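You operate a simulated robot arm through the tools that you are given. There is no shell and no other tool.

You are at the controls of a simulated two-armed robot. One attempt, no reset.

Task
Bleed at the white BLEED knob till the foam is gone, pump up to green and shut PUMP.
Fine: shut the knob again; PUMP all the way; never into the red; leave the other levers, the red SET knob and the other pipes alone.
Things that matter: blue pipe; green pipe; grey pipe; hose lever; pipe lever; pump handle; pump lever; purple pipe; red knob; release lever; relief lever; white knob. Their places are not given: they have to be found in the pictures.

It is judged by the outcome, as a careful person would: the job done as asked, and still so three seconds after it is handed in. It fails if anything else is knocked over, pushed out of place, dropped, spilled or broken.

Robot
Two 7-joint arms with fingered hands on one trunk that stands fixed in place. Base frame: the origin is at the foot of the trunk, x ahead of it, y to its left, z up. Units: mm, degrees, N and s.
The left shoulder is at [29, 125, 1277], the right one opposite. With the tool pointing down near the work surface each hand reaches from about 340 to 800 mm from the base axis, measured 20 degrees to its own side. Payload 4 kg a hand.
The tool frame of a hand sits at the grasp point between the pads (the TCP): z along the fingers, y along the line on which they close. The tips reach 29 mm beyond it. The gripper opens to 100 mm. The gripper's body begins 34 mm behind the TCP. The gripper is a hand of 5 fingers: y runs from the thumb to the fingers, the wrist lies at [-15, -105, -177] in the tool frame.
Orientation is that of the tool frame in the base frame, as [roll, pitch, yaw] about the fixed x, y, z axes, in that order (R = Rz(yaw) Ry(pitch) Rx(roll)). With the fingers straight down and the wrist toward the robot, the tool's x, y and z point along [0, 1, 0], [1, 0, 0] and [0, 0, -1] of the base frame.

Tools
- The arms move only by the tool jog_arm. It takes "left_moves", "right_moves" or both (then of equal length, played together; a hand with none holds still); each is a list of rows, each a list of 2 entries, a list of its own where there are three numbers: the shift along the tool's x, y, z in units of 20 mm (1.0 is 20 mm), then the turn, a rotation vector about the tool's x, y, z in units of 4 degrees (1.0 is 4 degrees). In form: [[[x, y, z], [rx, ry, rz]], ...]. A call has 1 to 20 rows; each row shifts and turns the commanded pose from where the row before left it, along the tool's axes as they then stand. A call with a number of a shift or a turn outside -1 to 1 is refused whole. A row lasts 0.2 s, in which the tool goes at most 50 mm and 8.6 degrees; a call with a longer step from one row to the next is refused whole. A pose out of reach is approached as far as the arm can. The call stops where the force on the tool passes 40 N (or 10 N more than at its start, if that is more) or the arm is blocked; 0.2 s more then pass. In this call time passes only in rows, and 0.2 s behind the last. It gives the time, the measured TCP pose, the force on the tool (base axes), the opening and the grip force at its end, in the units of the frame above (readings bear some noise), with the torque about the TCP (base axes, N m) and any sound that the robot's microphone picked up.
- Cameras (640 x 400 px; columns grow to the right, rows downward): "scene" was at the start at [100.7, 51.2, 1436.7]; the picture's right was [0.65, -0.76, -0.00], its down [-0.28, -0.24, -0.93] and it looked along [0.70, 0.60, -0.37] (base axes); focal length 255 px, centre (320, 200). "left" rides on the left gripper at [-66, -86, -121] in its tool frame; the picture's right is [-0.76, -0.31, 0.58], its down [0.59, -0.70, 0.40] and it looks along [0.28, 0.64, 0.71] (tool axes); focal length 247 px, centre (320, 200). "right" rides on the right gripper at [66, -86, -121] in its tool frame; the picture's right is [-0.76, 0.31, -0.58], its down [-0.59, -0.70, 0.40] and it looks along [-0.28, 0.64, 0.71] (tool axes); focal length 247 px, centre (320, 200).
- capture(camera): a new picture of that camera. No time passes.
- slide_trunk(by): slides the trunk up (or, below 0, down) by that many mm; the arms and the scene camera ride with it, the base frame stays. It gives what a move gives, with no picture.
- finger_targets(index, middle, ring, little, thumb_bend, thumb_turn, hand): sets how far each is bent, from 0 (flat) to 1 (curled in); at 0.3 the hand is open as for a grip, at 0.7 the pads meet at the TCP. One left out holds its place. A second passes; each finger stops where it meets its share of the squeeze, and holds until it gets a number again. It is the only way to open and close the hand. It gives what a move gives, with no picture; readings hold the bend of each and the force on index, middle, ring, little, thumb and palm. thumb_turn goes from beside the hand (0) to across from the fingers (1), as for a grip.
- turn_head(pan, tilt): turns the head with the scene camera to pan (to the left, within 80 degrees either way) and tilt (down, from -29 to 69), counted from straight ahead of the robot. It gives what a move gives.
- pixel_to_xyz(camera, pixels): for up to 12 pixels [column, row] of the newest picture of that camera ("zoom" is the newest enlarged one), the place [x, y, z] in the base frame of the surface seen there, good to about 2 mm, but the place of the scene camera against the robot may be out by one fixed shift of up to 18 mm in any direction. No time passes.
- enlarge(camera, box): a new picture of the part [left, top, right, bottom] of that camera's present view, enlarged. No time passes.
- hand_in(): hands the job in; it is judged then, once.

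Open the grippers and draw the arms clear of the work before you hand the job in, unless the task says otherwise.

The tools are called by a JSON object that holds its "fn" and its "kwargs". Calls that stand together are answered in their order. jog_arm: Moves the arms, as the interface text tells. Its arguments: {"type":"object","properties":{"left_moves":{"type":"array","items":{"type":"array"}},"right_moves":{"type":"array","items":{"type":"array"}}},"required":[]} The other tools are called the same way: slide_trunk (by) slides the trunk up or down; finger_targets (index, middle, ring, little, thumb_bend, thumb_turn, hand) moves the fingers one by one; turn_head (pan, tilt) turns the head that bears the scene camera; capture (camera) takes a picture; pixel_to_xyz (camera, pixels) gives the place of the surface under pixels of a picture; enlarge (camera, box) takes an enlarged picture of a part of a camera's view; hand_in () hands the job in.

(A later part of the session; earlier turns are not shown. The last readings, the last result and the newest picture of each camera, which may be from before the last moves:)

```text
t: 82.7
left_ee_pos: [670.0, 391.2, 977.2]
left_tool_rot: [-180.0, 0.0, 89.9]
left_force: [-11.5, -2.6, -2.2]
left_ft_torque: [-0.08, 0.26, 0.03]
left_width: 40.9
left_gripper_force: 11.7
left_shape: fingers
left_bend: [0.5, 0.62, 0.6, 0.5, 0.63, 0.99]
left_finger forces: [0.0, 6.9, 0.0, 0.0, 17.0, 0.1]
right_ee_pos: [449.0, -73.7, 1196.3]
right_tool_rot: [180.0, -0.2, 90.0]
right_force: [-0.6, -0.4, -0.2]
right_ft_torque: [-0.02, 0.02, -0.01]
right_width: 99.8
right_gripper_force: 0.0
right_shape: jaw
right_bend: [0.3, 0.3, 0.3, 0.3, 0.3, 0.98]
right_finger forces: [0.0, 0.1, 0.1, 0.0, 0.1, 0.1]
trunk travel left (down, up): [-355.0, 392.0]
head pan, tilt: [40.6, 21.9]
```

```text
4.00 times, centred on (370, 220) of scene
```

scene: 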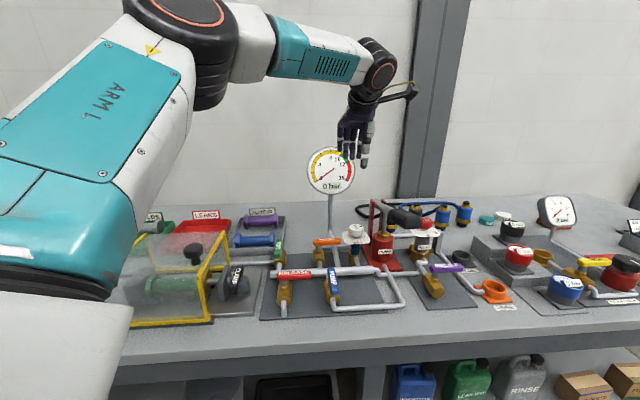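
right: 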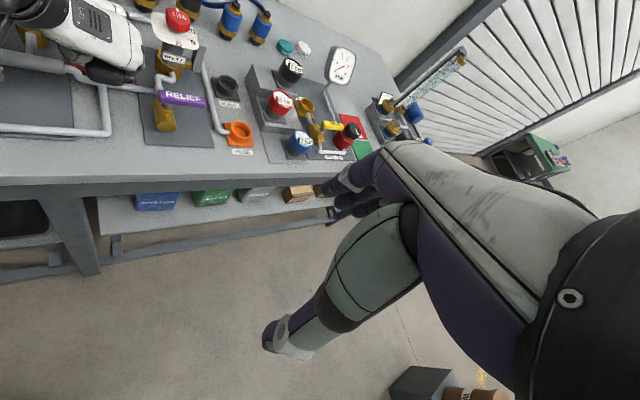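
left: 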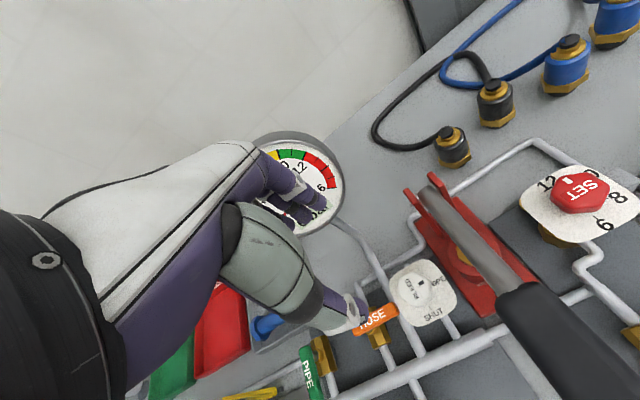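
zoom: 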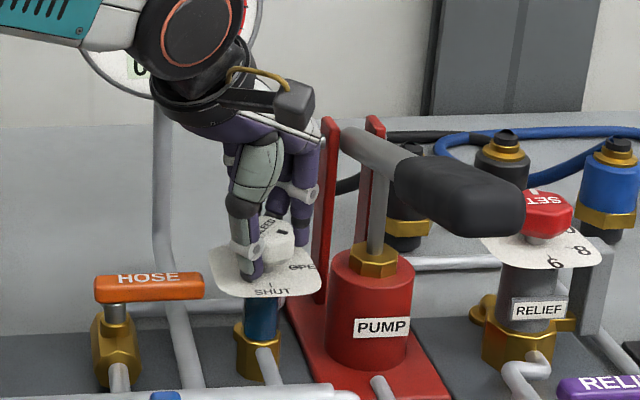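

Knob is about halfway back. I'll open, swing the hand 60° counterclockwise around the knob, and regrip.

{"fn": "finger_targets", "kwargs": {"hand": "left", "index": 0.42, "middle": 0.42, "ring": 0.42, "little": 0.42, "thumb_bend": 0.42}}

{"fn": "jog_arm", "kwargs": {"left_moves": [[[0, 0, 0], [0, 0, -1]], [[0, 0, 0], [0, 0, -1]], [[0, 0, 0], [0, 0, -1]], [[0, 0, 0], [0, 0, -1]], [[0, 0, 0], [0, 0, -1]], [[0, 0, 0], [0, 0, -1]], [[0, 0, 0], [0, 0, -1]], [[0, 0, 0], [0, 0, -1]], [[0, 0, 0], [0, 0, -1]], [[0, 0, 0], [0, 0, -1]], [[0, 0, 0], [0, 0, -1]], [[0, 0, 0], [0, 0, -1]], [[0, 0, 0], [0, 0, -1]], [[0, 0, 0], [0, 0, -1]], [[0, 0, 0], [0, 0, -1]], [[0, 0, 0], [0, 0, 0]]]}}

{"fn": "enlarge", "kwargs": {"camera": "left", "box": [250, 180, 430, 360]}}

{"fn": "enlarge", "kwargs": {"camera": "scene", "box": [310, 170, 430, 270]}}

```text
t: 83.7
left_ee_pos: [670.9, 392.0, 976.6]
left_tool_rot: [180.0, 0.0, 90.0]
left_force: [0.1, 0.0, -0.3]
left_ft_torque: [0.0, -0.01, 0.0]
left_width: 69.7
left_gripper_force: 0.0
left_shape: fingers
left_bend: [0.42, 0.42, 0.42, 0.42, 0.42, 0.99]
left_finger forces: [0.0, 0.1, 0.0, 0.1, 0.0, 0.0]
right_ee_pos: [449.3, -73.5, 1196.5]
right_tool_rot: [-180.0, -0.2, 90.0]
right_force: [0.6, 0.6, -0.1]
right_ft_torque: [0.01, 0.0, -0.04]
right_width: 99.7
right_gripper_force: 0.0
right_shape: jaw
right_bend: [0.3, 0.3, 0.3, 0.3, 0.3, 0.98]
right_finger forces: [0.1, 0.1, 0.1, 0.0, 0.1, 0.0]
trunk travel left (down, up): [-355.0, 392.0]
head pan, tilt: [40.6, 21.9]
```

```text
t: 87.1
left_ee_pos: [670.6, 391.6, 976.9]
left_tool_rot: [-180.0, 0.0, 150.0]
left_force: [0.2, -0.7, 0.0]
left_ft_torque: [0.02, -0.03, -0.01]
left_width: 69.3
left_gripper_force: 0.0
left_shape: fingers
left_bend: [0.42, 0.42, 0.42, 0.42, 0.42, 0.99]
left_finger forces: [0.1, 0.0, 0.0, 0.1, 0.0, 0.0]
right_ee_pos: [450.2, -72.5, 1197.3]
right_tool_rot: [-179.9, -0.1, 90.1]
right_force: [0.4, -0.1, 0.2]
right_ft_torque: [0.01, 0.02, -0.01]
right_width: 99.8
right_gripper_force: 0.0
right_shape: jaw
right_bend: [0.3, 0.3, 0.3, 0.3, 0.3, 0.98]
right_finger forces: [0.0, 0.0, 0.0, 0.0, 0.0, 0.0]
trunk travel left (down, up): [-355.0, 392.0]
head pan, tilt: [40.6, 21.9]
```

```text
2.22 times, centred on (340, 270) of left
```

zoom: 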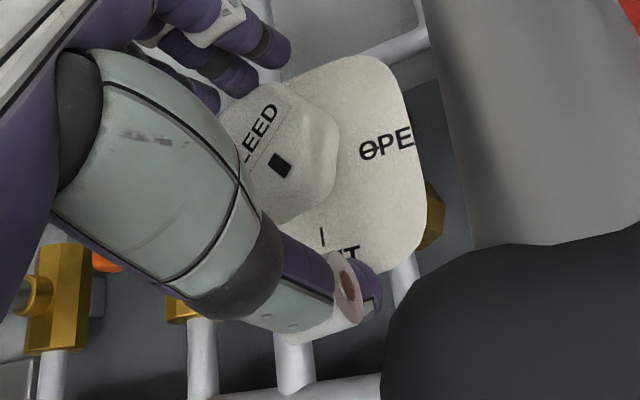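

```text
4.00 times, centred on (370, 220) of scene
```

zoom: 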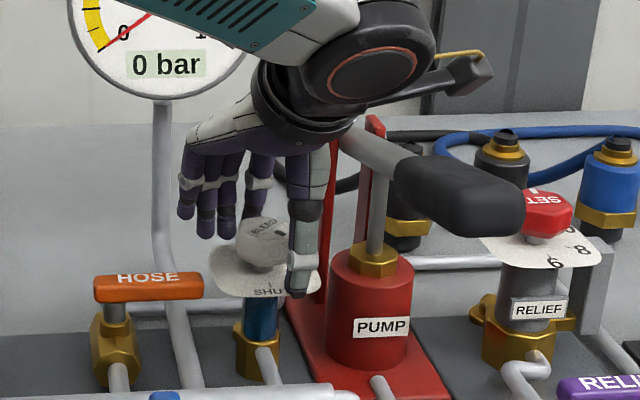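

Regripping now on the next flats, then turning clockwise 44° toward SHUT.

{"fn": "finger_targets", "kwargs": {"hand": "left", "index": 0.5, "middle": 0.78, "ring": 0.6, "little": 0.5, "thumb_bend": 0.76}}

{"fn": "jog_arm", "kwargs": {"left_moves": [[[0, 0, 0], [0, 0, 1]], [[0, 0, 0], [0, 0, 1]], [[0, 0, 0], [0, 0, 1]], [[0, 0, 0], [0, 0, 1]], [[0, 0, 0], [0, 0, 1]], [[0, 0, 0], [0, 0, 1]], [[0, 0, 0], [0, 0, 1]], [[0, 0, 0], [0, 0, 1]], [[0, 0, 0], [0, 0, 1]], [[0, 0, 0], [0, 0, 1]], [[0, 0, 0], [0, 0, 1]]]}}

{"fn": "enlarge", "kwargs": {"camera": "left", "box": [250, 180, 430, 360]}}

{"fn": "enlarge", "kwargs": {"camera": "scene", "box": [335, 210, 395, 260]}}

```text
t: 88.1
left_ee_pos: [670.2, 390.4, 974.9]
left_tool_rot: [-179.9, -0.1, 150.0]
left_force: [-6.9, -4.8, -5.8]
left_ft_torque: [-0.05, 0.08, 0.0]
left_width: 38.9
left_gripper_force: 13.7
left_shape: fingers
left_bend: [0.5, 0.61, 0.6, 0.5, 0.64, 1.0]
left_finger forces: [0.0, 10.2, 0.0, 0.1, 17.0, 0.0]
right_ee_pos: [449.5, -73.3, 1197.4]
right_tool_rot: [-180.0, 0.0, 90.0]
right_force: [-0.3, 0.1, -0.2]
right_ft_torque: [0.02, 0.0, 0.02]
right_width: 99.8
right_gripper_force: 0.1
right_shape: jaw
right_bend: [0.3, 0.3, 0.3, 0.3, 0.3, 0.98]
right_finger forces: [0.0, 0.1, 0.0, 0.1, 0.0, 0.0]
trunk travel left (down, up): [-355.0, 392.0]
head pan, tilt: [40.6, 21.9]
```

```text
t: 90.5
left_ee_pos: [670.5, 391.7, 976.0]
left_tool_rot: [-179.9, -0.1, 105.9]
left_force: [-10.6, -3.5, -11.3]
left_ft_torque: [-0.1, 0.17, 0.03]
left_width: 41.2
left_gripper_force: 14.1
left_shape: fingers
left_bend: [0.5, 0.63, 0.6, 0.5, 0.63, 0.99]
left_finger forces: [0.0, 8.8, 0.1, 0.0, 18.7, 0.0]
right_ee_pos: [450.0, -72.7, 1197.1]
right_tool_rot: [-180.0, -0.1, 90.1]
right_force: [0.9, 0.8, 0.0]
right_ft_torque: [0.01, -0.01, 0.02]
right_width: 99.6
right_gripper_force: 0.0
right_shape: jaw
right_bend: [0.3, 0.3, 0.3, 0.3, 0.3, 0.98]
right_finger forces: [0.0, 0.0, 0.0, 0.1, 0.0, 0.0]
trunk travel left (down, up): [-355.0, 392.0]
head pan, tilt: [40.6, 21.9]
```

```text
2.22 times, centred on (340, 270) of left
```

zoom: 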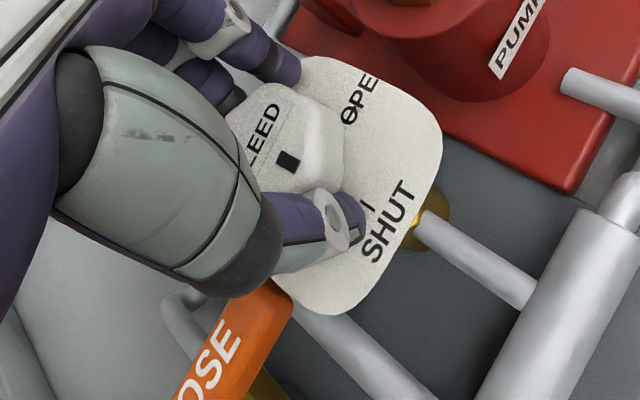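

```text
8.00 times, centred on (365, 235) of scene
```

zoom: 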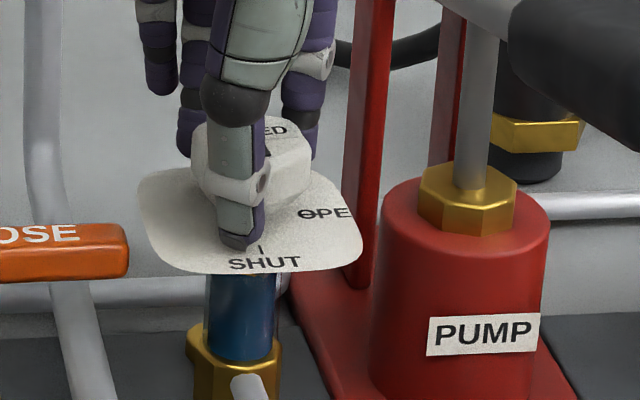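

Nearly shut; no stop torque yet. I'll turn another 14° clockwise to seat it against the stop.

{"fn": "jog_arm", "kwargs": {"left_moves": [[[0, 0, 0], [0, 0, 0.7]], [[0, 0, 0], [0, 0, 0.7]], [[0, 0, 0], [0, 0, 0.7]], [[0, 0, 0], [0, 0, 0.7]], [[0, 0, 0], [0, 0, 0.7]]]}}

{"fn": "enlarge", "kwargs": {"camera": "left", "box": [250, 180, 430, 360]}}

{"fn": "enlarge", "kwargs": {"camera": "scene", "box": [335, 210, 395, 260]}}

```text
t: 91.7
left_ee_pos: [670.9, 393.1, 976.7]
left_tool_rot: [-179.9, 0.0, 92.0]
left_force: [-11.2, -0.2, -9.9]
left_ft_torque: [-0.04, 0.22, 0.19]
left_width: 40.1
left_gripper_force: 14.1
left_shape: fingers
left_bend: [0.5, 0.64, 0.6, 0.5, 0.64, 0.97]
left_finger forces: [0.1, 10.6, 0.0, 0.0, 17.3, 0.1]
right_ee_pos: [450.5, -73.4, 1197.0]
right_tool_rot: [-180.0, 0.0, 90.0]
right_force: [-0.6, -0.1, -0.7]
right_ft_torque: [-0.02, 0.02, 0.02]
right_width: 99.8
right_gripper_force: 0.0
right_shape: jaw
right_bend: [0.3, 0.3, 0.3, 0.3, 0.3, 0.98]
right_finger forces: [0.0, 0.1, 0.0, 0.0, 0.0, 0.0]
trunk travel left (down, up): [-355.0, 392.0]
head pan, tilt: [40.6, 21.9]
```

```text
2.22 times, centred on (340, 270) of left
```

zoom: 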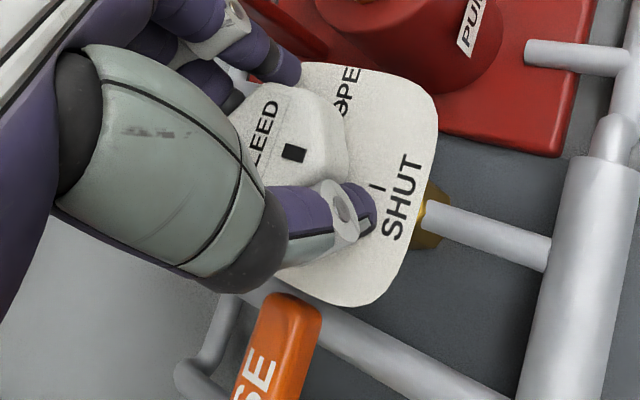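

```text
8.00 times, centred on (365, 235) of scene
```

zoom: 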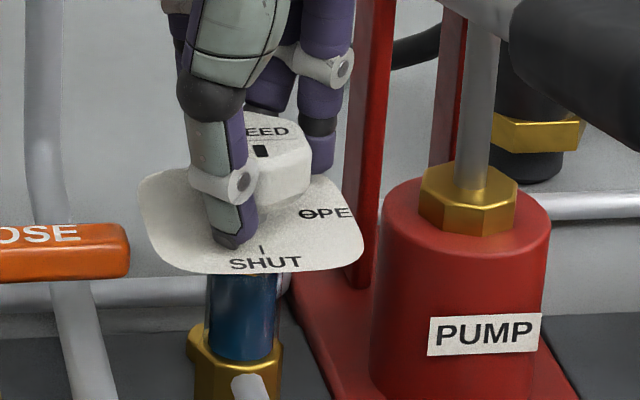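

Torque rose to 0.19 N·m: the knob is at its stop with the mark (262,150) facing SHUT. I'll release and lift to verify.

{"fn": "finger_targets", "kwargs": {"hand": "left", "index": 0.4, "middle": 0.4, "ring": 0.4, "little": 0.4, "thumb_bend": 0.4}}

{"fn": "jog_arm", "kwargs": {"left_moves": [[[0, 0, -1], [0, 0, 0]], [[0, 0, -1], [0, 0, 0]], [[0, 0, -1], [0, 0, 0]], [[0, 0, -1], [0, 0, 0]], [[0, 0, -1], [0, 0, 0]], [[0, 0, -1], [0, 0, 0]], [[0, 0, -1], [0, 0, 0]], [[0, 0, -1], [0, 0, 0]], [[0, 0, -1], [0, 0, 0]], [[0, 0, -1], [0, 0, 0]]]}}

{"fn": "enlarge", "kwargs": {"camera": "scene", "box": [335, 210, 395, 260]}}

{"fn": "capture", "kwargs": {"camera": "left"}}

```text
t: 92.7
left_ee_pos: [671.0, 392.5, 977.0]
left_tool_rot: [-179.9, 0.1, 91.9]
left_force: [-0.4, -0.2, 0.2]
left_ft_torque: [-0.02, 0.01, -0.01]
left_width: 74.2
left_gripper_force: 0.1
left_shape: fingers
left_bend: [0.4, 0.4, 0.4, 0.4, 0.4, 0.99]
left_finger forces: [0.0, 0.0, 0.0, 0.0, 0.1, 0.1]
right_ee_pos: [449.8, -74.2, 1197.2]
right_tool_rot: [-180.0, -0.1, 89.9]
right_force: [-1.3, 0.3, -0.1]
right_ft_torque: [-0.01, 0.04, -0.03]
right_width: 100.0
right_gripper_force: 0.0
right_shape: jaw
right_bend: [0.3, 0.3, 0.3, 0.3, 0.3, 0.98]
right_finger forces: [0.1, 0.0, 0.1, 0.0, 0.0, 0.0]
trunk travel left (down, up): [-355.0, 392.0]
head pan, tilt: [40.6, 21.9]
```

```text
t: 94.9
left_ee_pos: [669.9, 390.7, 1178.2]
left_tool_rot: [180.0, -0.1, 92.0]
left_force: [-0.1, 0.4, -0.3]
left_ft_torque: [-0.02, -0.01, 0.01]
left_width: 74.4
left_gripper_force: 0.2
left_shape: fingers
left_bend: [0.4, 0.4, 0.4, 0.4, 0.4, 0.99]
left_finger forces: [0.1, 0.1, 0.1, 0.0, 0.0, 0.0]
right_ee_pos: [449.7, -74.1, 1196.7]
right_tool_rot: [180.0, -0.2, 90.0]
right_force: [0.5, 0.8, 0.7]
right_ft_torque: [0.01, -0.02, -0.02]
right_width: 99.9
right_gripper_force: 0.1
right_shape: jaw
right_bend: [0.3, 0.3, 0.3, 0.3, 0.3, 0.98]
right_finger forces: [0.0, 0.0, 0.0, 0.0, 0.0, 0.1]
trunk travel left (down, up): [-355.0, 392.0]
head pan, tilt: [40.6, 21.9]
```

```text
8.00 times, centred on (365, 235) of scene
```

zoom: 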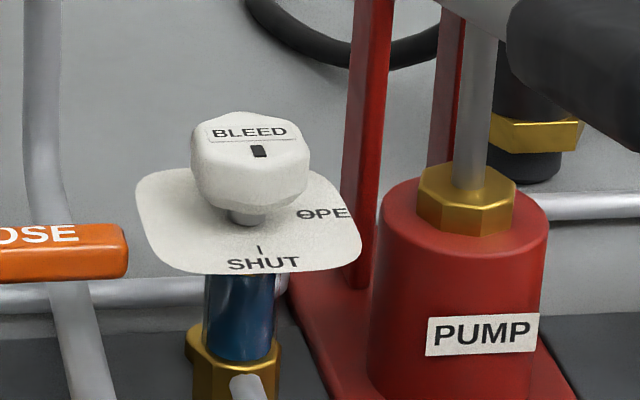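

```text
taken
```

left: 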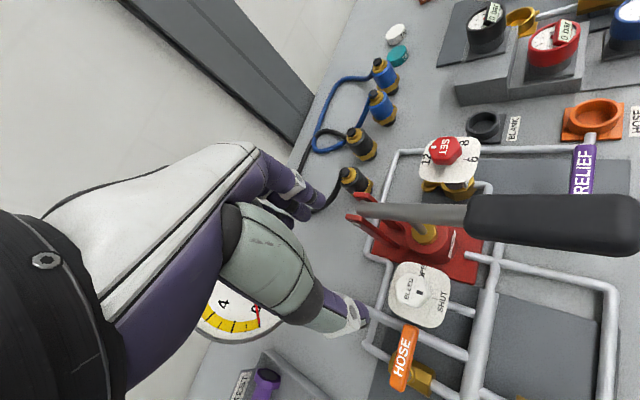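

The knob is shut with the mark on the SHUT tick. Now I'll return the left hand over the pump handle, and simultaneously bring the right hand forward and turn it so that its camera can watch the gauge.

{"fn": "jog_arm", "kwargs": {"left_moves": [[[-0.877, -0.175, 0], [0, 0, 0]], [[-0.877, -0.175, 0], [0, 0, 0]], [[-0.877, -0.175, 0], [0, 0, 0]], [[-0.877, -0.175, 0], [0, 0, 0]], [[-0.877, -0.175, 0], [0, 0, 0]], [[-0.877, -0.175, 0], [0, 0, 0]], [[-0.877, -0.175, 0], [0, 0, 0]], [[-0.877, -0.175, 0], [0, 0, 0]], [[0, 0, 0], [0, 0, 1]], [[0, 0, 0], [0, 0, 1]], [[0, 0, 0], [0, 0, 1]], [[0, 0, 0], [0, 0, 1]], [[0, 0, 0], [0, 0, 1]], [[0, 0, 0], [0, 0, 1]], [[0, 0, 0], [0, 0, 1]], [[0, 0, 0], [0, 0, 1]], [[0, 0, 0], [0, 0, 1]], [[0, 0, 0], [0, 0, 1]], [[0, 0, 0], [0, 0, 1]], [[0, 0, 0], [0, 0, 0.75]]], "right_moves": [[[0, 0, -1], [0, 0, 0]], [[0, 0, -1], [0, 0, 0]], [[0, 0, -1], [0, 0, 0]], [[0, 1, 0], [0, 0, 0]], [[0, 1, 0], [0, 0, 0]], [[0, 1, 0], [0, 0, 0]], [[0, 1, 0], [0, 0, 0]], [[0, 1, 0], [0, 0, 0]], [[0, 1, 0], [0, 0, 0]], [[0, 1, 0], [0, 0, 0]], [[0, 0, 0], [0, 0, -1]], [[0, 0, 0], [0, 0, -1]], [[0, 0, 0], [0, 0, -1]], [[0, 0, 0], [0, 0, -1]], [[0, 0, 0], [0, 0, -1]], [[0, 0, 0], [0, 0, -1]], [[0, 0, 0], [0, 0, -1]], [[0, 0, 0], [0, 0, -1]], [[0, 0, 0], [0, 0, -1]], [[0, 0, 0], [0, 0, -1]]]}}

{"fn": "capture", "kwargs": {"camera": "right"}}

{"fn": "capture", "kwargs": {"camera": "scene"}}

```text
t: 99.1
left_ee_pos: [648.5, 251.3, 1176.2]
left_tool_rot: [-179.9, 0.1, 44.9]
left_force: [0.8, 0.0, 0.2]
left_ft_torque: [0.02, 0.05, 0.0]
left_width: 74.3
left_gripper_force: 0.0
left_shape: fingers
left_bend: [0.4, 0.4, 0.4, 0.4, 0.4, 0.99]
left_finger forces: [0.1, 0.1, 0.0, 0.1, 0.1, 0.0]
right_ee_pos: [588.0, -72.1, 1256.8]
right_tool_rot: [-180.0, 0.0, 130.1]
right_force: [-0.2, -0.4, 0.3]
right_ft_torque: [0.02, 0.03, -0.03]
right_width: 99.9
right_gripper_force: 0.0
right_shape: jaw
right_bend: [0.3, 0.3, 0.3, 0.3, 0.3, 0.98]
right_finger forces: [0.1, 0.0, 0.0, 0.1, 0.1, 0.1]
trunk travel left (down, up): [-355.0, 392.0]
head pan, tilt: [40.6, 21.9]
```

```text
taken
```

right: 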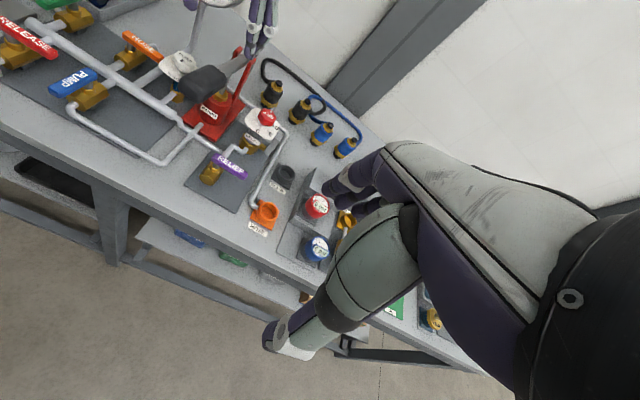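

```text
taken
```

scene: 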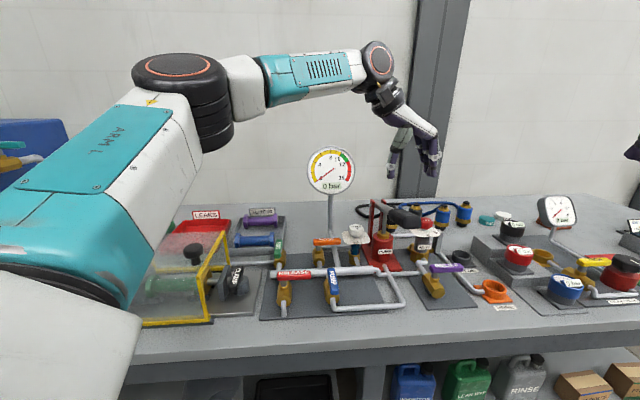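

The gauge is just above the right camera's frame (near column 230). I'll tilt the right camera up by 20° about its own right axis.

{"fn": "jog_arm", "kwargs": {"right_moves": [[[0, 0, 0], [-0.76, 0.31, -0.58]], [[0, 0, 0], [-0.76, 0.31, -0.58]], [[0, 0, 0], [-0.76, 0.31, -0.58]], [[0, 0, 0], [-0.76, 0.31, -0.58]], [[0, 0, 0], [-0.76, 0.31, -0.58]]]}}

{"fn": "capture", "kwargs": {"camera": "right"}}

```text
t: 100.3
left_ee_pos: [648.8, 251.1, 1177.4]
left_tool_rot: [179.9, 0.0, 45.0]
left_force: [0.3, -0.7, 0.4]
left_ft_torque: [-0.02, 0.0, 0.01]
left_width: 74.2
left_gripper_force: 0.0
left_shape: fingers
left_bend: [0.4, 0.4, 0.4, 0.4, 0.4, 0.99]
left_finger forces: [0.0, 0.0, 0.0, 0.1, 0.0, 0.0]
right_ee_pos: [588.8, -72.4, 1255.4]
right_tool_rot: [173.8, -2.3, 134.8]
right_force: [-0.4, -0.3, 0.7]
right_ft_torque: [0.0, 0.0, 0.03]
right_width: 99.8
right_gripper_force: 0.1
right_shape: jaw
right_bend: [0.3, 0.3, 0.3, 0.3, 0.3, 0.98]
right_finger forces: [0.0, 0.0, 0.0, 0.0, 0.0, 0.1]
right hand out of reach, approached as far as the arm can: row 3, 4, 5
trunk travel left (down, up): [-355.0, 392.0]
head pan, tilt: [40.6, 21.9]
```

```text
taken
```

right: 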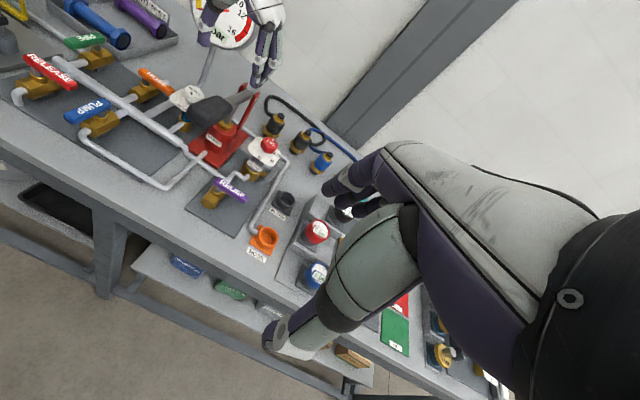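

The gauge is now visible at (235,22) in the right view, and will be clearer once the left hand is lower. I'll open the left hand and lower it onto the handle grip.

{"fn": "finger_targets", "kwargs": {"hand": "left", "index": 0.3, "middle": 0.3, "ring": 0.3, "little": 0.3, "thumb_bend": 0.3}}

{"fn": "jog_arm", "kwargs": {"left_moves": [[[0, 0.13, 0], [0, 0, 0]], [[0, 0, 1], [0, 0, 0]], [[0, 0, 1], [0, 0, 0]], [[0, 0, 1], [0, 0, 0]], [[0, 0, 1], [0, 0, 0]], [[0, 0, 1], [0, 0, 0]], [[0, 0, 0.8], [0, 0, 0]], [[0, 0, 0.8], [0, 0, 0]], [[0, 0, 0], [0, 0, 0]]]}}

{"fn": "enlarge", "kwargs": {"camera": "scene", "box": [300, 130, 470, 290]}}

{"fn": "enlarge", "kwargs": {"camera": "right", "box": [160, 0, 320, 100]}}

```text
t: 101.3
left_ee_pos: [649.4, 252.0, 1177.1]
left_tool_rot: [-180.0, 0.0, 45.0]
left_force: [1.1, -0.2, -0.5]
left_ft_torque: [-0.03, -0.02, -0.04]
left_width: 98.2
left_gripper_force: 0.0
left_shape: fingers
left_bend: [0.3, 0.3, 0.3, 0.3, 0.3, 0.98]
left_finger forces: [0.0, 0.0, 0.0, 0.0, 0.1, 0.1]
right_ee_pos: [587.6, -71.1, 1256.2]
right_tool_rot: [173.8, -2.3, 134.8]
right_force: [-0.2, 0.3, 0.1]
right_ft_torque: [0.0, 0.03, -0.04]
right_width: 99.6
right_gripper_force: 0.1
right_shape: jaw
right_bend: [0.3, 0.3, 0.3, 0.3, 0.3, 0.98]
right_finger forces: [0.0, 0.0, 0.1, 0.0, 0.0, 0.1]
trunk travel left (down, up): [-355.0, 392.0]
head pan, tilt: [40.6, 21.9]
```

```text
t: 103.3
left_ee_pos: [651.5, 248.5, 1043.3]
left_tool_rot: [179.9, 0.0, 45.1]
left_force: [-0.2, -0.5, -0.3]
left_ft_torque: [0.01, -0.03, 0.02]
left_width: 98.2
left_gripper_force: 0.1
left_shape: fingers
left_bend: [0.3, 0.3, 0.3, 0.3, 0.3, 0.98]
left_finger forces: [0.0, 0.0, 0.0, 0.0, 0.0, 0.0]
right_ee_pos: [589.7, -72.7, 1256.1]
right_tool_rot: [173.8, -2.3, 134.8]
right_force: [0.8, -0.7, -0.3]
right_ft_torque: [0.0, 0.04, -0.01]
right_width: 99.6
right_gripper_force: 0.0
right_shape: jaw
right_bend: [0.3, 0.3, 0.3, 0.3, 0.3, 0.98]
right_finger forces: [0.0, 0.0, 0.1, 0.1, 0.0, 0.1]
trunk travel left (down, up): [-355.0, 392.0]
head pan, tilt: [40.6, 21.9]
```

```text
2.50 times, centred on (385, 210) of scene
```

zoom: 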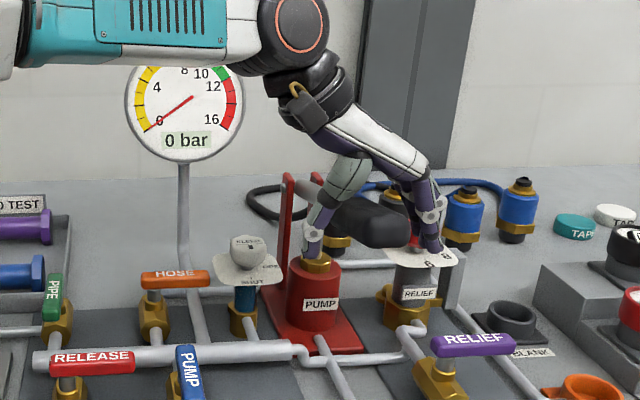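

```text
4.00 times, centred on (240, 50) of right
```

zoom: 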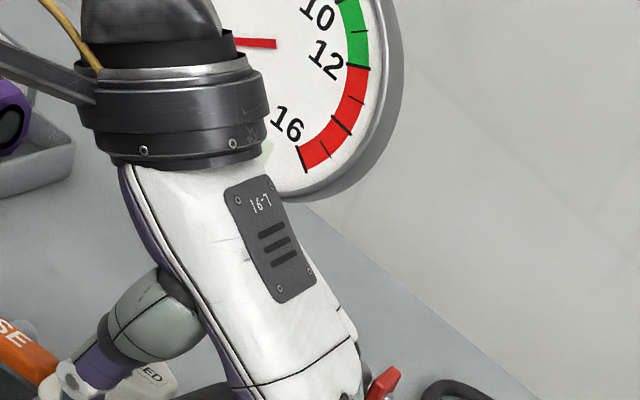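

Scene shows the readout "0 bar" and the right zoom shows the upper gauge scale. Closing the hand on the handle grip.

{"fn": "finger_targets", "kwargs": {"hand": "left", "index": 0.65, "middle": 0.68, "ring": 0.66, "little": 0.65, "thumb_bend": 0.68}}

{"fn": "jog_arm", "kwargs": {"left_moves": [[[-0.04, 0, 0.168], [0, 0.25, 0]], [[-0.072, 0, 0.336], [0, 0.5, 0]], [[-0.072, 0, 0.336], [0, 0.5, 0]]]}}

{"fn": "enlarge", "kwargs": {"camera": "scene", "box": [300, 130, 470, 290]}}

{"fn": "enlarge", "kwargs": {"camera": "right", "box": [160, 0, 320, 100]}}

```text
t: 104.3
left_ee_pos: [652.1, 247.6, 1043.0]
left_tool_rot: [-180.0, 0.0, 45.0]
left_force: [0.3, -1.7, -2.7]
left_ft_torque: [-0.01, 0.08, -0.33]
left_width: 33.1
left_gripper_force: 15.2
left_shape: fingers
left_bend: [0.61, 0.66, 0.62, 0.61, 0.59, 1.0]
left_finger forces: [4.6, 2.4, 3.3, 6.1, 14.2, 0.0]
right_ee_pos: [588.6, -72.3, 1256.3]
right_tool_rot: [173.9, -2.4, 134.7]
right_force: [-0.2, -0.4, 0.6]
right_ft_torque: [0.01, 0.02, -0.01]
right_width: 100.1
right_gripper_force: 0.0
right_shape: jaw
right_bend: [0.3, 0.3, 0.3, 0.3, 0.3, 0.98]
right_finger forces: [0.1, 0.1, 0.0, 0.1, 0.0, 0.1]
trunk travel left (down, up): [-355.0, 392.0]
head pan, tilt: [40.6, 21.9]
```

```text
t: 105.1
left_ee_pos: [649.5, 246.8, 1028.7]
left_tool_rot: [-180.0, -5.1, 45.0]
left_force: [6.9, 1.0, 1.0]
left_ft_torque: [0.06, 0.13, -0.34]
left_width: 32.7
left_gripper_force: 15.6
left_shape: fingers
left_bend: [0.61, 0.66, 0.62, 0.61, 0.59, 1.0]
left_finger forces: [5.4, 2.3, 3.5, 6.9, 13.8, 0.0]
right_ee_pos: [588.8, -72.1, 1255.1]
right_tool_rot: [173.8, -2.3, 134.7]
right_force: [-0.3, 0.8, 0.2]
right_ft_torque: [-0.01, -0.01, -0.01]
right_width: 99.8
right_gripper_force: 0.1
right_shape: jaw
right_bend: [0.3, 0.3, 0.3, 0.3, 0.3, 0.98]
right_finger forces: [0.0, 0.1, 0.0, 0.1, 0.0, 0.0]
trunk travel left (down, up): [-355.0, 392.0]
head pan, tilt: [40.6, 21.9]
```

```text
2.50 times, centred on (385, 210) of scene
```

zoom: 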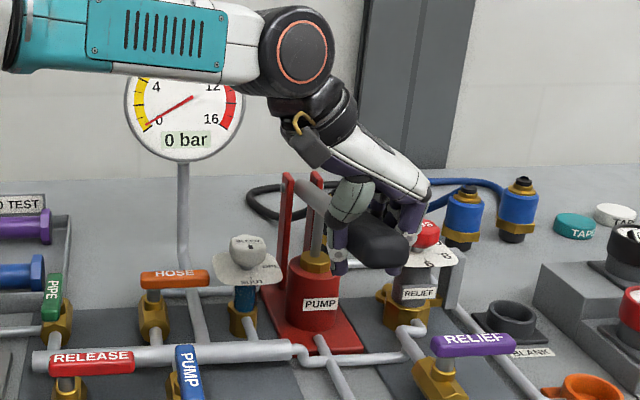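

```text
4.00 times, centred on (240, 50) of right
```

zoom: 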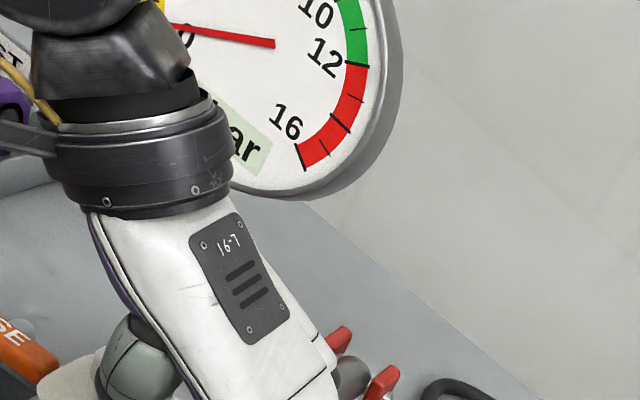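

Handle down 5°, still 0 bar. Continuing 6° down.

{"fn": "jog_arm", "kwargs": {"left_moves": [[[-0.072, 0, 0.336], [0, 0.5, 0]], [[-0.072, 0, 0.336], [0, 0.5, 0]], [[-0.072, 0, 0.336], [0, 0.5, 0]]]}}

{"fn": "enlarge", "kwargs": {"camera": "right", "box": [160, 0, 320, 100]}}

{"fn": "enlarge", "kwargs": {"camera": "scene", "box": [300, 130, 400, 210]}}

```text
t: 105.9
left_ee_pos: [648.2, 246.2, 1005.1]
left_tool_rot: [-179.9, -11.0, 44.9]
left_force: [13.4, 1.1, 3.5]
left_ft_torque: [0.1, 0.08, -0.31]
left_width: 33.1
left_gripper_force: 16.5
left_shape: fingers
left_bend: [0.6, 0.65, 0.62, 0.6, 0.6, 1.0]
left_finger forces: [6.4, 2.9, 3.7, 8.2, 12.2, 0.0]
right_ee_pos: [589.5, -72.5, 1255.9]
right_tool_rot: [173.8, -2.4, 134.8]
right_force: [0.3, -1.0, 0.0]
right_ft_torque: [-0.01, 0.01, 0.01]
right_width: 99.7
right_gripper_force: 0.0
right_shape: jaw
right_bend: [0.3, 0.3, 0.3, 0.3, 0.3, 0.98]
right_finger forces: [0.0, 0.0, 0.1, 0.1, 0.0, 0.0]
trunk travel left (down, up): [-355.0, 392.0]
head pan, tilt: [40.6, 21.9]
```

```text
4.00 times, centred on (240, 50) of right
```

zoom: 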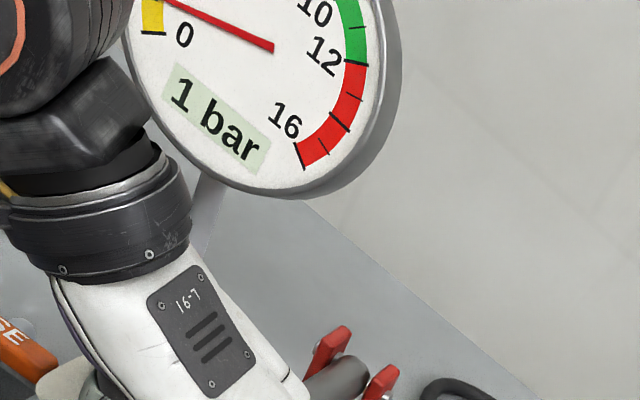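

```text
5.00 times, centred on (350, 170) of scene
```

zoom: 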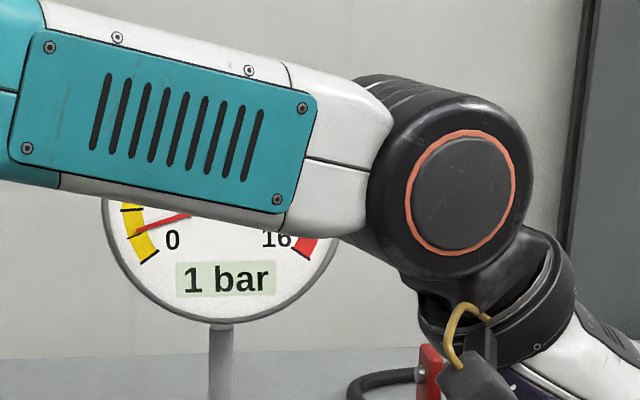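

The right camera shows "1 bar" clearly. Continuing the stroke down 8°.

{"fn": "jog_arm", "kwargs": {"left_moves": [[[-0.072, 0, 0.336], [0, 0.5, 0]], [[-0.072, 0, 0.336], [0, 0.5, 0]], [[-0.072, 0, 0.336], [0, 0.5, 0]], [[-0.072, 0, 0.336], [0, 0.5, 0]]]}}

{"fn": "enlarge", "kwargs": {"camera": "right", "box": [160, 0, 320, 100]}}

```text
t: 106.9
left_ee_pos: [648.4, 245.6, 978.8]
left_tool_rot: [-179.8, -19.0, 44.9]
left_force: [9.1, 0.3, 4.2]
left_ft_torque: [0.12, 0.15, -0.3]
left_width: 32.8
left_gripper_force: 15.7
left_shape: fingers
left_bend: [0.6, 0.65, 0.62, 0.6, 0.6, 1.0]
left_finger forces: [6.1, 2.6, 3.6, 7.3, 12.7, 0.0]
right_ee_pos: [589.6, -72.6, 1254.8]
right_tool_rot: [173.7, -2.4, 134.7]
right_force: [0.8, -0.2, 0.5]
right_ft_torque: [0.03, 0.02, 0.01]
right_width: 99.7
right_gripper_force: 0.1
right_shape: jaw
right_bend: [0.3, 0.3, 0.3, 0.3, 0.3, 0.98]
right_finger forces: [0.1, 0.0, 0.1, 0.0, 0.0, 0.0]
trunk travel left (down, up): [-355.0, 392.0]
head pan, tilt: [40.6, 21.9]
```

```text
4.00 times, centred on (240, 50) of right
```

zoom: 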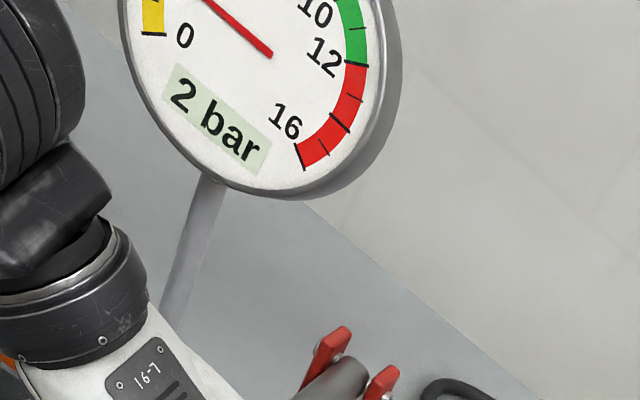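

2 bar at 19°: about 3 bar per full stroke. I'll finish this stroke (8° more), then raise for the next.

{"fn": "jog_arm", "kwargs": {"left_moves": [[[-0.072, 0, 0.336], [0, 0.5, 0]], [[-0.072, 0, 0.336], [0, 0.5, 0]], [[-0.072, 0, 0.336], [0, 0.5, 0]], [[-0.072, 0, 0.336], [0, 0.5, 0]]]}}

{"fn": "enlarge", "kwargs": {"camera": "right", "box": [160, 0, 320, 100]}}

{"fn": "jog_arm", "kwargs": {"left_moves": [[[0.19, 0, -0.661], [0, -1, 0]], [[0.19, 0, -0.661], [0, -1, 0]], [[0.19, 0, -0.661], [0, -1, 0]], [[0.19, 0, -0.661], [0, -1, 0]], [[0.19, 0, -0.661], [0, -1, 0]], [[0.19, 0, -0.661], [0, -1, 0]], [[0.13, 0, -0.49], [0, -0.75, 0]]]}}

{"fn": "enlarge", "kwargs": {"camera": "right", "box": [160, 0, 320, 100]}}

{"fn": "enlarge", "kwargs": {"camera": "scene", "box": [300, 130, 470, 290]}}

```text
t: 107.9
left_ee_pos: [648.6, 246.7, 954.4]
left_tool_rot: [179.8, -27.1, 45.0]
left_force: [3.6, -3.5, 17.9]
left_ft_torque: [0.41, 0.09, -0.3]
left_width: 30.4
left_gripper_force: 14.8
left_shape: fingers
left_bend: [0.62, 0.68, 0.64, 0.6, 0.62, 1.0]
left_finger forces: [5.7, 0.4, 2.0, 9.5, 12.4, 0.1]
right_ee_pos: [588.2, -73.6, 1255.7]
right_tool_rot: [173.7, -2.3, 134.9]
right_force: [0.5, -0.6, 0.1]
right_ft_torque: [-0.01, 0.01, -0.01]
right_width: 99.7
right_gripper_force: 0.1
right_shape: jaw
right_bend: [0.3, 0.3, 0.3, 0.3, 0.3, 0.98]
right_finger forces: [0.0, 0.1, 0.0, 0.0, 0.1, 0.1]
trunk travel left (down, up): [-355.0, 392.0]
head pan, tilt: [40.6, 21.9]
```

```text
4.00 times, centred on (240, 50) of right
```

zoom: 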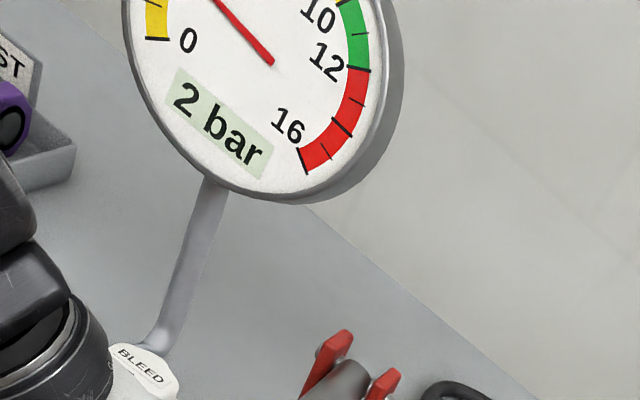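

```text
t: 109.5
left_ee_pos: [648.1, 248.3, 1038.9]
left_tool_rot: [-179.3, 0.4, 44.8]
left_force: [1.2, -13.5, -20.5]
left_ft_torque: [0.01, 0.08, -0.66]
left_width: 30.9
left_gripper_force: 18.2
left_shape: fingers
left_bend: [0.6, 0.66, 0.63, 0.6, 0.61, 1.0]
left_finger forces: [6.9, 3.2, 3.9, 10.6, 11.5, 0.1]
right_ee_pos: [589.9, -72.4, 1254.2]
right_tool_rot: [173.9, -2.5, 134.8]
right_force: [-0.4, -0.1, -0.4]
right_ft_torque: [0.01, -0.02, -0.02]
right_width: 99.7
right_gripper_force: 0.0
right_shape: jaw
right_bend: [0.3, 0.3, 0.3, 0.3, 0.3, 0.98]
right_finger forces: [0.1, 0.0, 0.1, 0.1, 0.0, 0.0]
trunk travel left (down, up): [-355.0, 392.0]
head pan, tilt: [40.6, 21.9]
```

```text
4.00 times, centred on (240, 50) of right
```

zoom: 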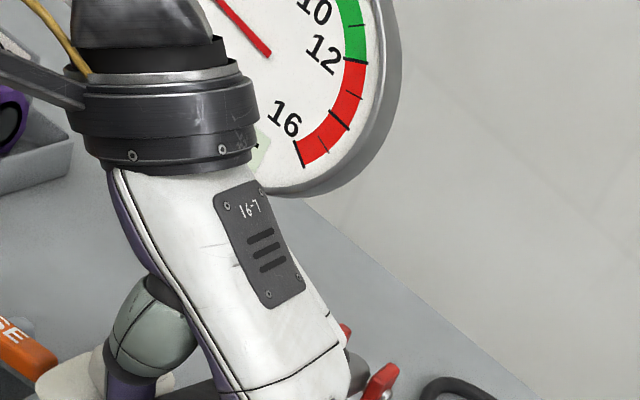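

```text
2.50 times, centred on (385, 210) of scene
```

zoom: 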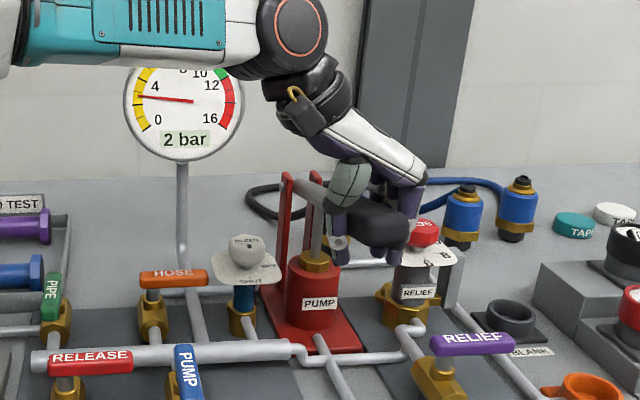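

Pressure holds at 2 bar after the return; about 2.4 bar per stroke. I'll do the second full stroke and return.

{"fn": "jog_arm", "kwargs": {"left_moves": [[[0, 0, 0.1], [0, 0, 0]], [[-0.143, 0, 0.672], [0, 1, 0]], [[-0.143, 0, 0.672], [0, 1, 0]], [[-0.143, 0, 0.672], [0, 1, 0]], [[-0.143, 0, 0.672], [0, 1, 0]], [[-0.143, 0, 0.672], [0, 1, 0]], [[-0.143, 0, 0.672], [0, 1, 0]], [[-0.1, 0, 0.45], [0, 0.67, 0]]]}}

{"fn": "enlarge", "kwargs": {"camera": "right", "box": [160, 0, 320, 100]}}

{"fn": "jog_arm", "kwargs": {"left_moves": [[[0.19, 0, -0.661], [0, -1, 0]], [[0.19, 0, -0.661], [0, -1, 0]], [[0.19, 0, -0.661], [0, -1, 0]], [[0.19, 0, -0.661], [0, -1, 0]], [[0.19, 0, -0.661], [0, -1, 0]], [[0.19, 0, -0.661], [0, -1, 0]], [[0.12, 0, -0.44], [0, -0.67, 0]]]}}

{"fn": "enlarge", "kwargs": {"camera": "scene", "box": [300, 130, 470, 290]}}

```text
t: 111.3
left_ee_pos: [649.9, 247.1, 955.8]
left_tool_rot: [179.7, -26.8, 44.9]
left_force: [2.6, 0.6, 15.5]
left_ft_torque: [0.36, 0.24, -0.24]
left_width: 30.1
left_gripper_force: 15.8
left_shape: fingers
left_bend: [0.61, 0.67, 0.64, 0.6, 0.62, 1.0]
left_finger forces: [5.3, 0.5, 1.7, 9.6, 13.4, 0.0]
right_ee_pos: [587.4, -73.0, 1257.8]
right_tool_rot: [173.6, -2.4, 134.7]
right_force: [-1.1, -0.2, 0.3]
right_ft_torque: [0.0, -0.01, 0.03]
right_width: 99.7
right_gripper_force: 0.1
right_shape: jaw
right_bend: [0.3, 0.3, 0.3, 0.3, 0.3, 0.98]
right_finger forces: [0.0, 0.1, 0.1, 0.1, 0.1, 0.0]
trunk travel left (down, up): [-355.0, 392.0]
head pan, tilt: [40.6, 21.9]
```

```text
4.00 times, centred on (240, 50) of right
```

zoom: 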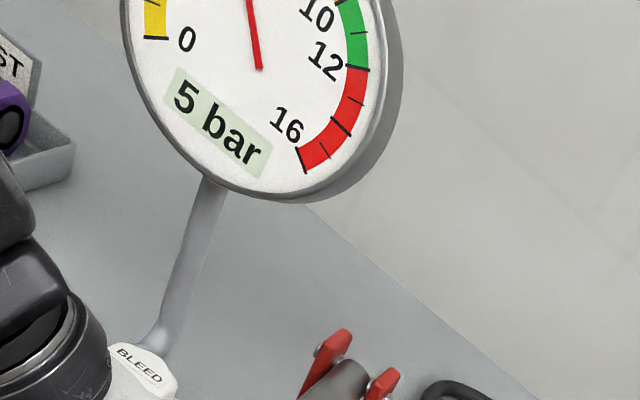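

```text
t: 112.9
left_ee_pos: [647.9, 248.4, 1037.0]
left_tool_rot: [-179.5, 0.4, 44.7]
left_force: [0.2, -15.4, -18.9]
left_ft_torque: [0.11, -0.06, -0.7]
left_width: 31.1
left_gripper_force: 18.7
left_shape: fingers
left_bend: [0.6, 0.66, 0.63, 0.6, 0.61, 1.0]
left_finger forces: [7.3, 3.2, 4.0, 11.1, 12.1, 0.0]
right_ee_pos: [590.2, -73.0, 1254.3]
right_tool_rot: [173.8, -2.5, 134.8]
right_force: [0.5, -0.6, 1.6]
right_ft_torque: [0.01, -0.01, -0.02]
right_width: 99.6
right_gripper_force: 0.0
right_shape: jaw
right_bend: [0.3, 0.3, 0.3, 0.3, 0.3, 0.98]
right_finger forces: [0.0, 0.0, 0.0, 0.0, 0.1, 0.1]
trunk travel left (down, up): [-355.0, 392.0]
head pan, tilt: [40.6, 21.9]
```

```text
2.50 times, centred on (385, 210) of scene
```

zoom: 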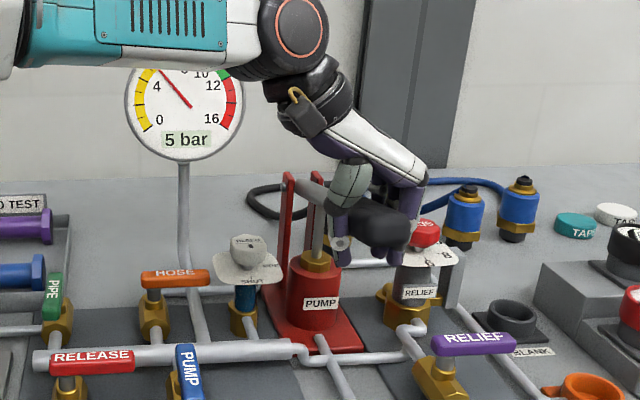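

5 bar after two strokes. Third full stroke now.

{"fn": "jog_arm", "kwargs": {"left_moves": [[[0, 0, 0.1], [0, 0, 0]], [[-0.143, 0, 0.672], [0, 1, 0]], [[-0.143, 0, 0.672], [0, 1, 0]], [[-0.143, 0, 0.672], [0, 1, 0]], [[-0.143, 0, 0.672], [0, 1, 0]], [[-0.143, 0, 0.672], [0, 1, 0]], [[-0.143, 0, 0.672], [0, 1, 0]], [[-0.1, 0, 0.45], [0, 0.67, 0]]]}}

{"fn": "enlarge", "kwargs": {"camera": "right", "box": [160, 0, 320, 100]}}

{"fn": "jog_arm", "kwargs": {"left_moves": [[[0.19, 0, -0.661], [0, -1, 0]], [[0.19, 0, -0.661], [0, -1, 0]], [[0.19, 0, -0.661], [0, -1, 0]], [[0.19, 0, -0.661], [0, -1, 0]], [[0.19, 0, -0.661], [0, -1, 0]], [[0.19, 0, -0.661], [0, -1, 0]], [[0.12, 0, -0.44], [0, -0.67, 0]]]}}

{"fn": "enlarge", "kwargs": {"camera": "scene", "box": [300, 130, 470, 290]}}

```text
t: 114.7
left_ee_pos: [649.7, 249.3, 954.0]
left_tool_rot: [179.9, -26.9, 44.9]
left_force: [0.7, -2.9, 18.2]
left_ft_torque: [0.39, 0.13, -0.28]
left_width: 29.4
left_gripper_force: 15.0
left_shape: fingers
left_bend: [0.61, 0.68, 0.64, 0.6, 0.62, 1.0]
left_finger forces: [5.4, 0.1, 1.8, 10.2, 13.2, 0.1]
right_ee_pos: [587.3, -73.7, 1257.2]
right_tool_rot: [173.6, -2.3, 134.7]
right_force: [1.1, -0.1, -0.5]
right_ft_torque: [0.02, -0.03, 0.0]
right_width: 99.8
right_gripper_force: 0.1
right_shape: jaw
right_bend: [0.3, 0.3, 0.3, 0.3, 0.3, 0.98]
right_finger forces: [0.1, 0.0, 0.0, 0.0, 0.1, 0.0]
trunk travel left (down, up): [-355.0, 392.0]
head pan, tilt: [40.6, 21.9]
```

```text
4.00 times, centred on (240, 50) of right
```

zoom: 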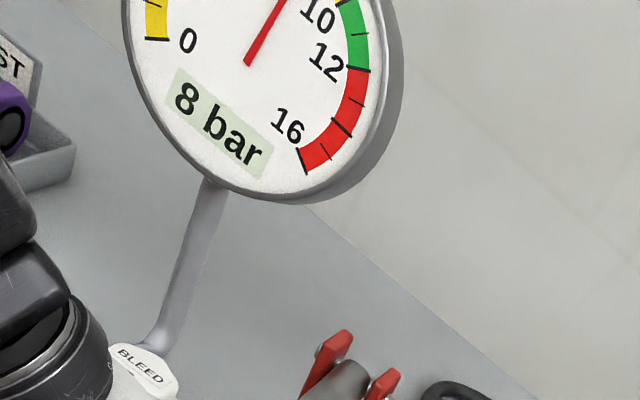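

```text
t: 116.3
left_ee_pos: [647.7, 248.2, 1036.3]
left_tool_rot: [-179.4, 0.5, 44.8]
left_force: [-1.9, -15.0, -15.6]
left_ft_torque: [0.12, -0.26, -0.66]
left_width: 30.1
left_gripper_force: 18.0
left_shape: fingers
left_bend: [0.6, 0.67, 0.63, 0.6, 0.61, 1.0]
left_finger forces: [6.8, 1.9, 3.3, 11.6, 13.6, 0.1]
right_ee_pos: [589.1, -73.8, 1255.6]
right_tool_rot: [173.7, -2.4, 134.8]
right_force: [0.2, -0.2, 0.2]
right_ft_torque: [0.01, -0.01, 0.0]
right_width: 99.8
right_gripper_force: 0.0
right_shape: jaw
right_bend: [0.3, 0.3, 0.3, 0.3, 0.3, 0.98]
right_finger forces: [0.0, 0.0, 0.1, 0.0, 0.1, 0.0]
trunk travel left (down, up): [-355.0, 392.0]
head pan, tilt: [40.6, 21.9]
```

```text
2.50 times, centred on (385, 210) of scene
```

zoom: 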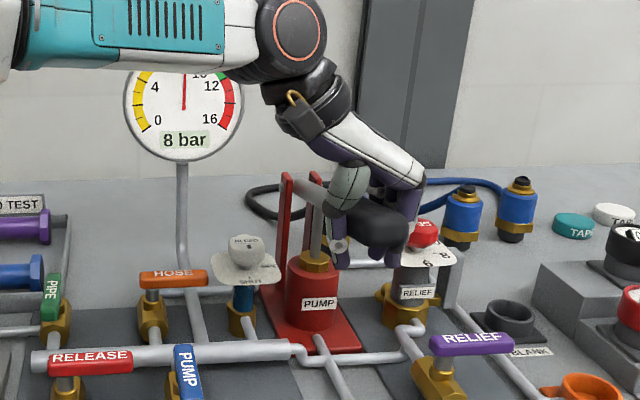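

8 bar; one more stroke should bring it to about 10.5. I'll go down in parts: 16° first, then check.

{"fn": "jog_arm", "kwargs": {"left_moves": [[[0, 0, 0.1], [0, 0, 0]], [[-0.143, 0, 0.672], [0, 1, 0]], [[-0.143, 0, 0.672], [0, 1, 0]], [[-0.143, 0, 0.672], [0, 1, 0]], [[-0.143, 0, 0.672], [0, 1, 0]]]}}

{"fn": "enlarge", "kwargs": {"camera": "right", "box": [160, 0, 320, 100]}}

```text
t: 117.5
left_ee_pos: [646.0, 246.0, 985.9]
left_tool_rot: [180.0, -16.1, 44.9]
left_force: [2.9, -5.3, 3.6]
left_ft_torque: [0.22, 0.12, -0.39]
left_width: 29.4
left_gripper_force: 16.9
left_shape: fingers
left_bend: [0.61, 0.67, 0.64, 0.6, 0.62, 1.0]
left_finger forces: [6.7, 0.5, 2.5, 10.4, 13.7, 0.1]
right_ee_pos: [588.4, -72.6, 1255.6]
right_tool_rot: [173.8, -2.3, 134.8]
right_force: [-0.5, -0.2, 0.3]
right_ft_torque: [-0.01, -0.02, 0.01]
right_width: 99.9
right_gripper_force: 0.0
right_shape: jaw
right_bend: [0.3, 0.3, 0.3, 0.3, 0.3, 0.98]
right_finger forces: [0.0, 0.1, 0.0, 0.0, 0.1, 0.0]
trunk travel left (down, up): [-355.0, 392.0]
head pan, tilt: [40.6, 21.9]
```

```text
4.00 times, centred on (240, 50) of right
```

zoom: 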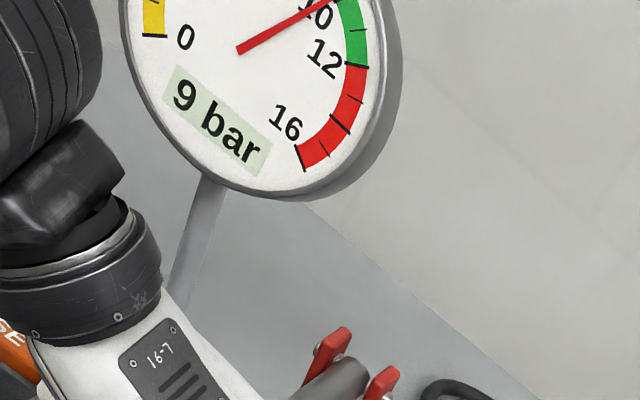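

Now 9 bar, needle close to 10. Continue 6° down and check.

{"fn": "jog_arm", "kwargs": {"left_moves": [[[-0.072, 0, 0.336], [0, 0.5, 0]], [[-0.072, 0, 0.336], [0, 0.5, 0]], [[-0.072, 0, 0.336], [0, 0.5, 0]]]}}

{"fn": "enlarge", "kwargs": {"camera": "right", "box": [160, 0, 320, 100]}}

```text
t: 118.3
left_ee_pos: [649.7, 247.7, 964.0]
left_tool_rot: [179.9, -22.1, 45.0]
left_force: [6.6, -5.0, 5.9]
left_ft_torque: [0.31, 0.17, -0.37]
left_width: 29.5
left_gripper_force: 17.3
left_shape: fingers
left_bend: [0.61, 0.67, 0.64, 0.6, 0.62, 1.0]
left_finger forces: [7.0, 0.6, 2.6, 11.6, 13.2, 0.0]
right_ee_pos: [588.6, -73.2, 1256.7]
right_tool_rot: [173.8, -2.4, 134.8]
right_force: [-0.4, 0.5, 0.0]
right_ft_torque: [0.01, 0.03, -0.05]
right_width: 99.8
right_gripper_force: 0.0
right_shape: jaw
right_bend: [0.3, 0.3, 0.3, 0.3, 0.3, 0.98]
right_finger forces: [0.0, 0.0, 0.0, 0.0, 0.0, 0.0]
trunk travel left (down, up): [-355.0, 392.0]
head pan, tilt: [40.6, 21.9]
```

```text
4.00 times, centred on (240, 50) of right
```

zoom: 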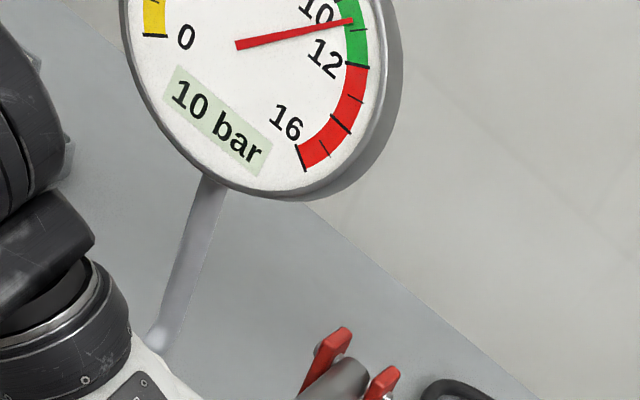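

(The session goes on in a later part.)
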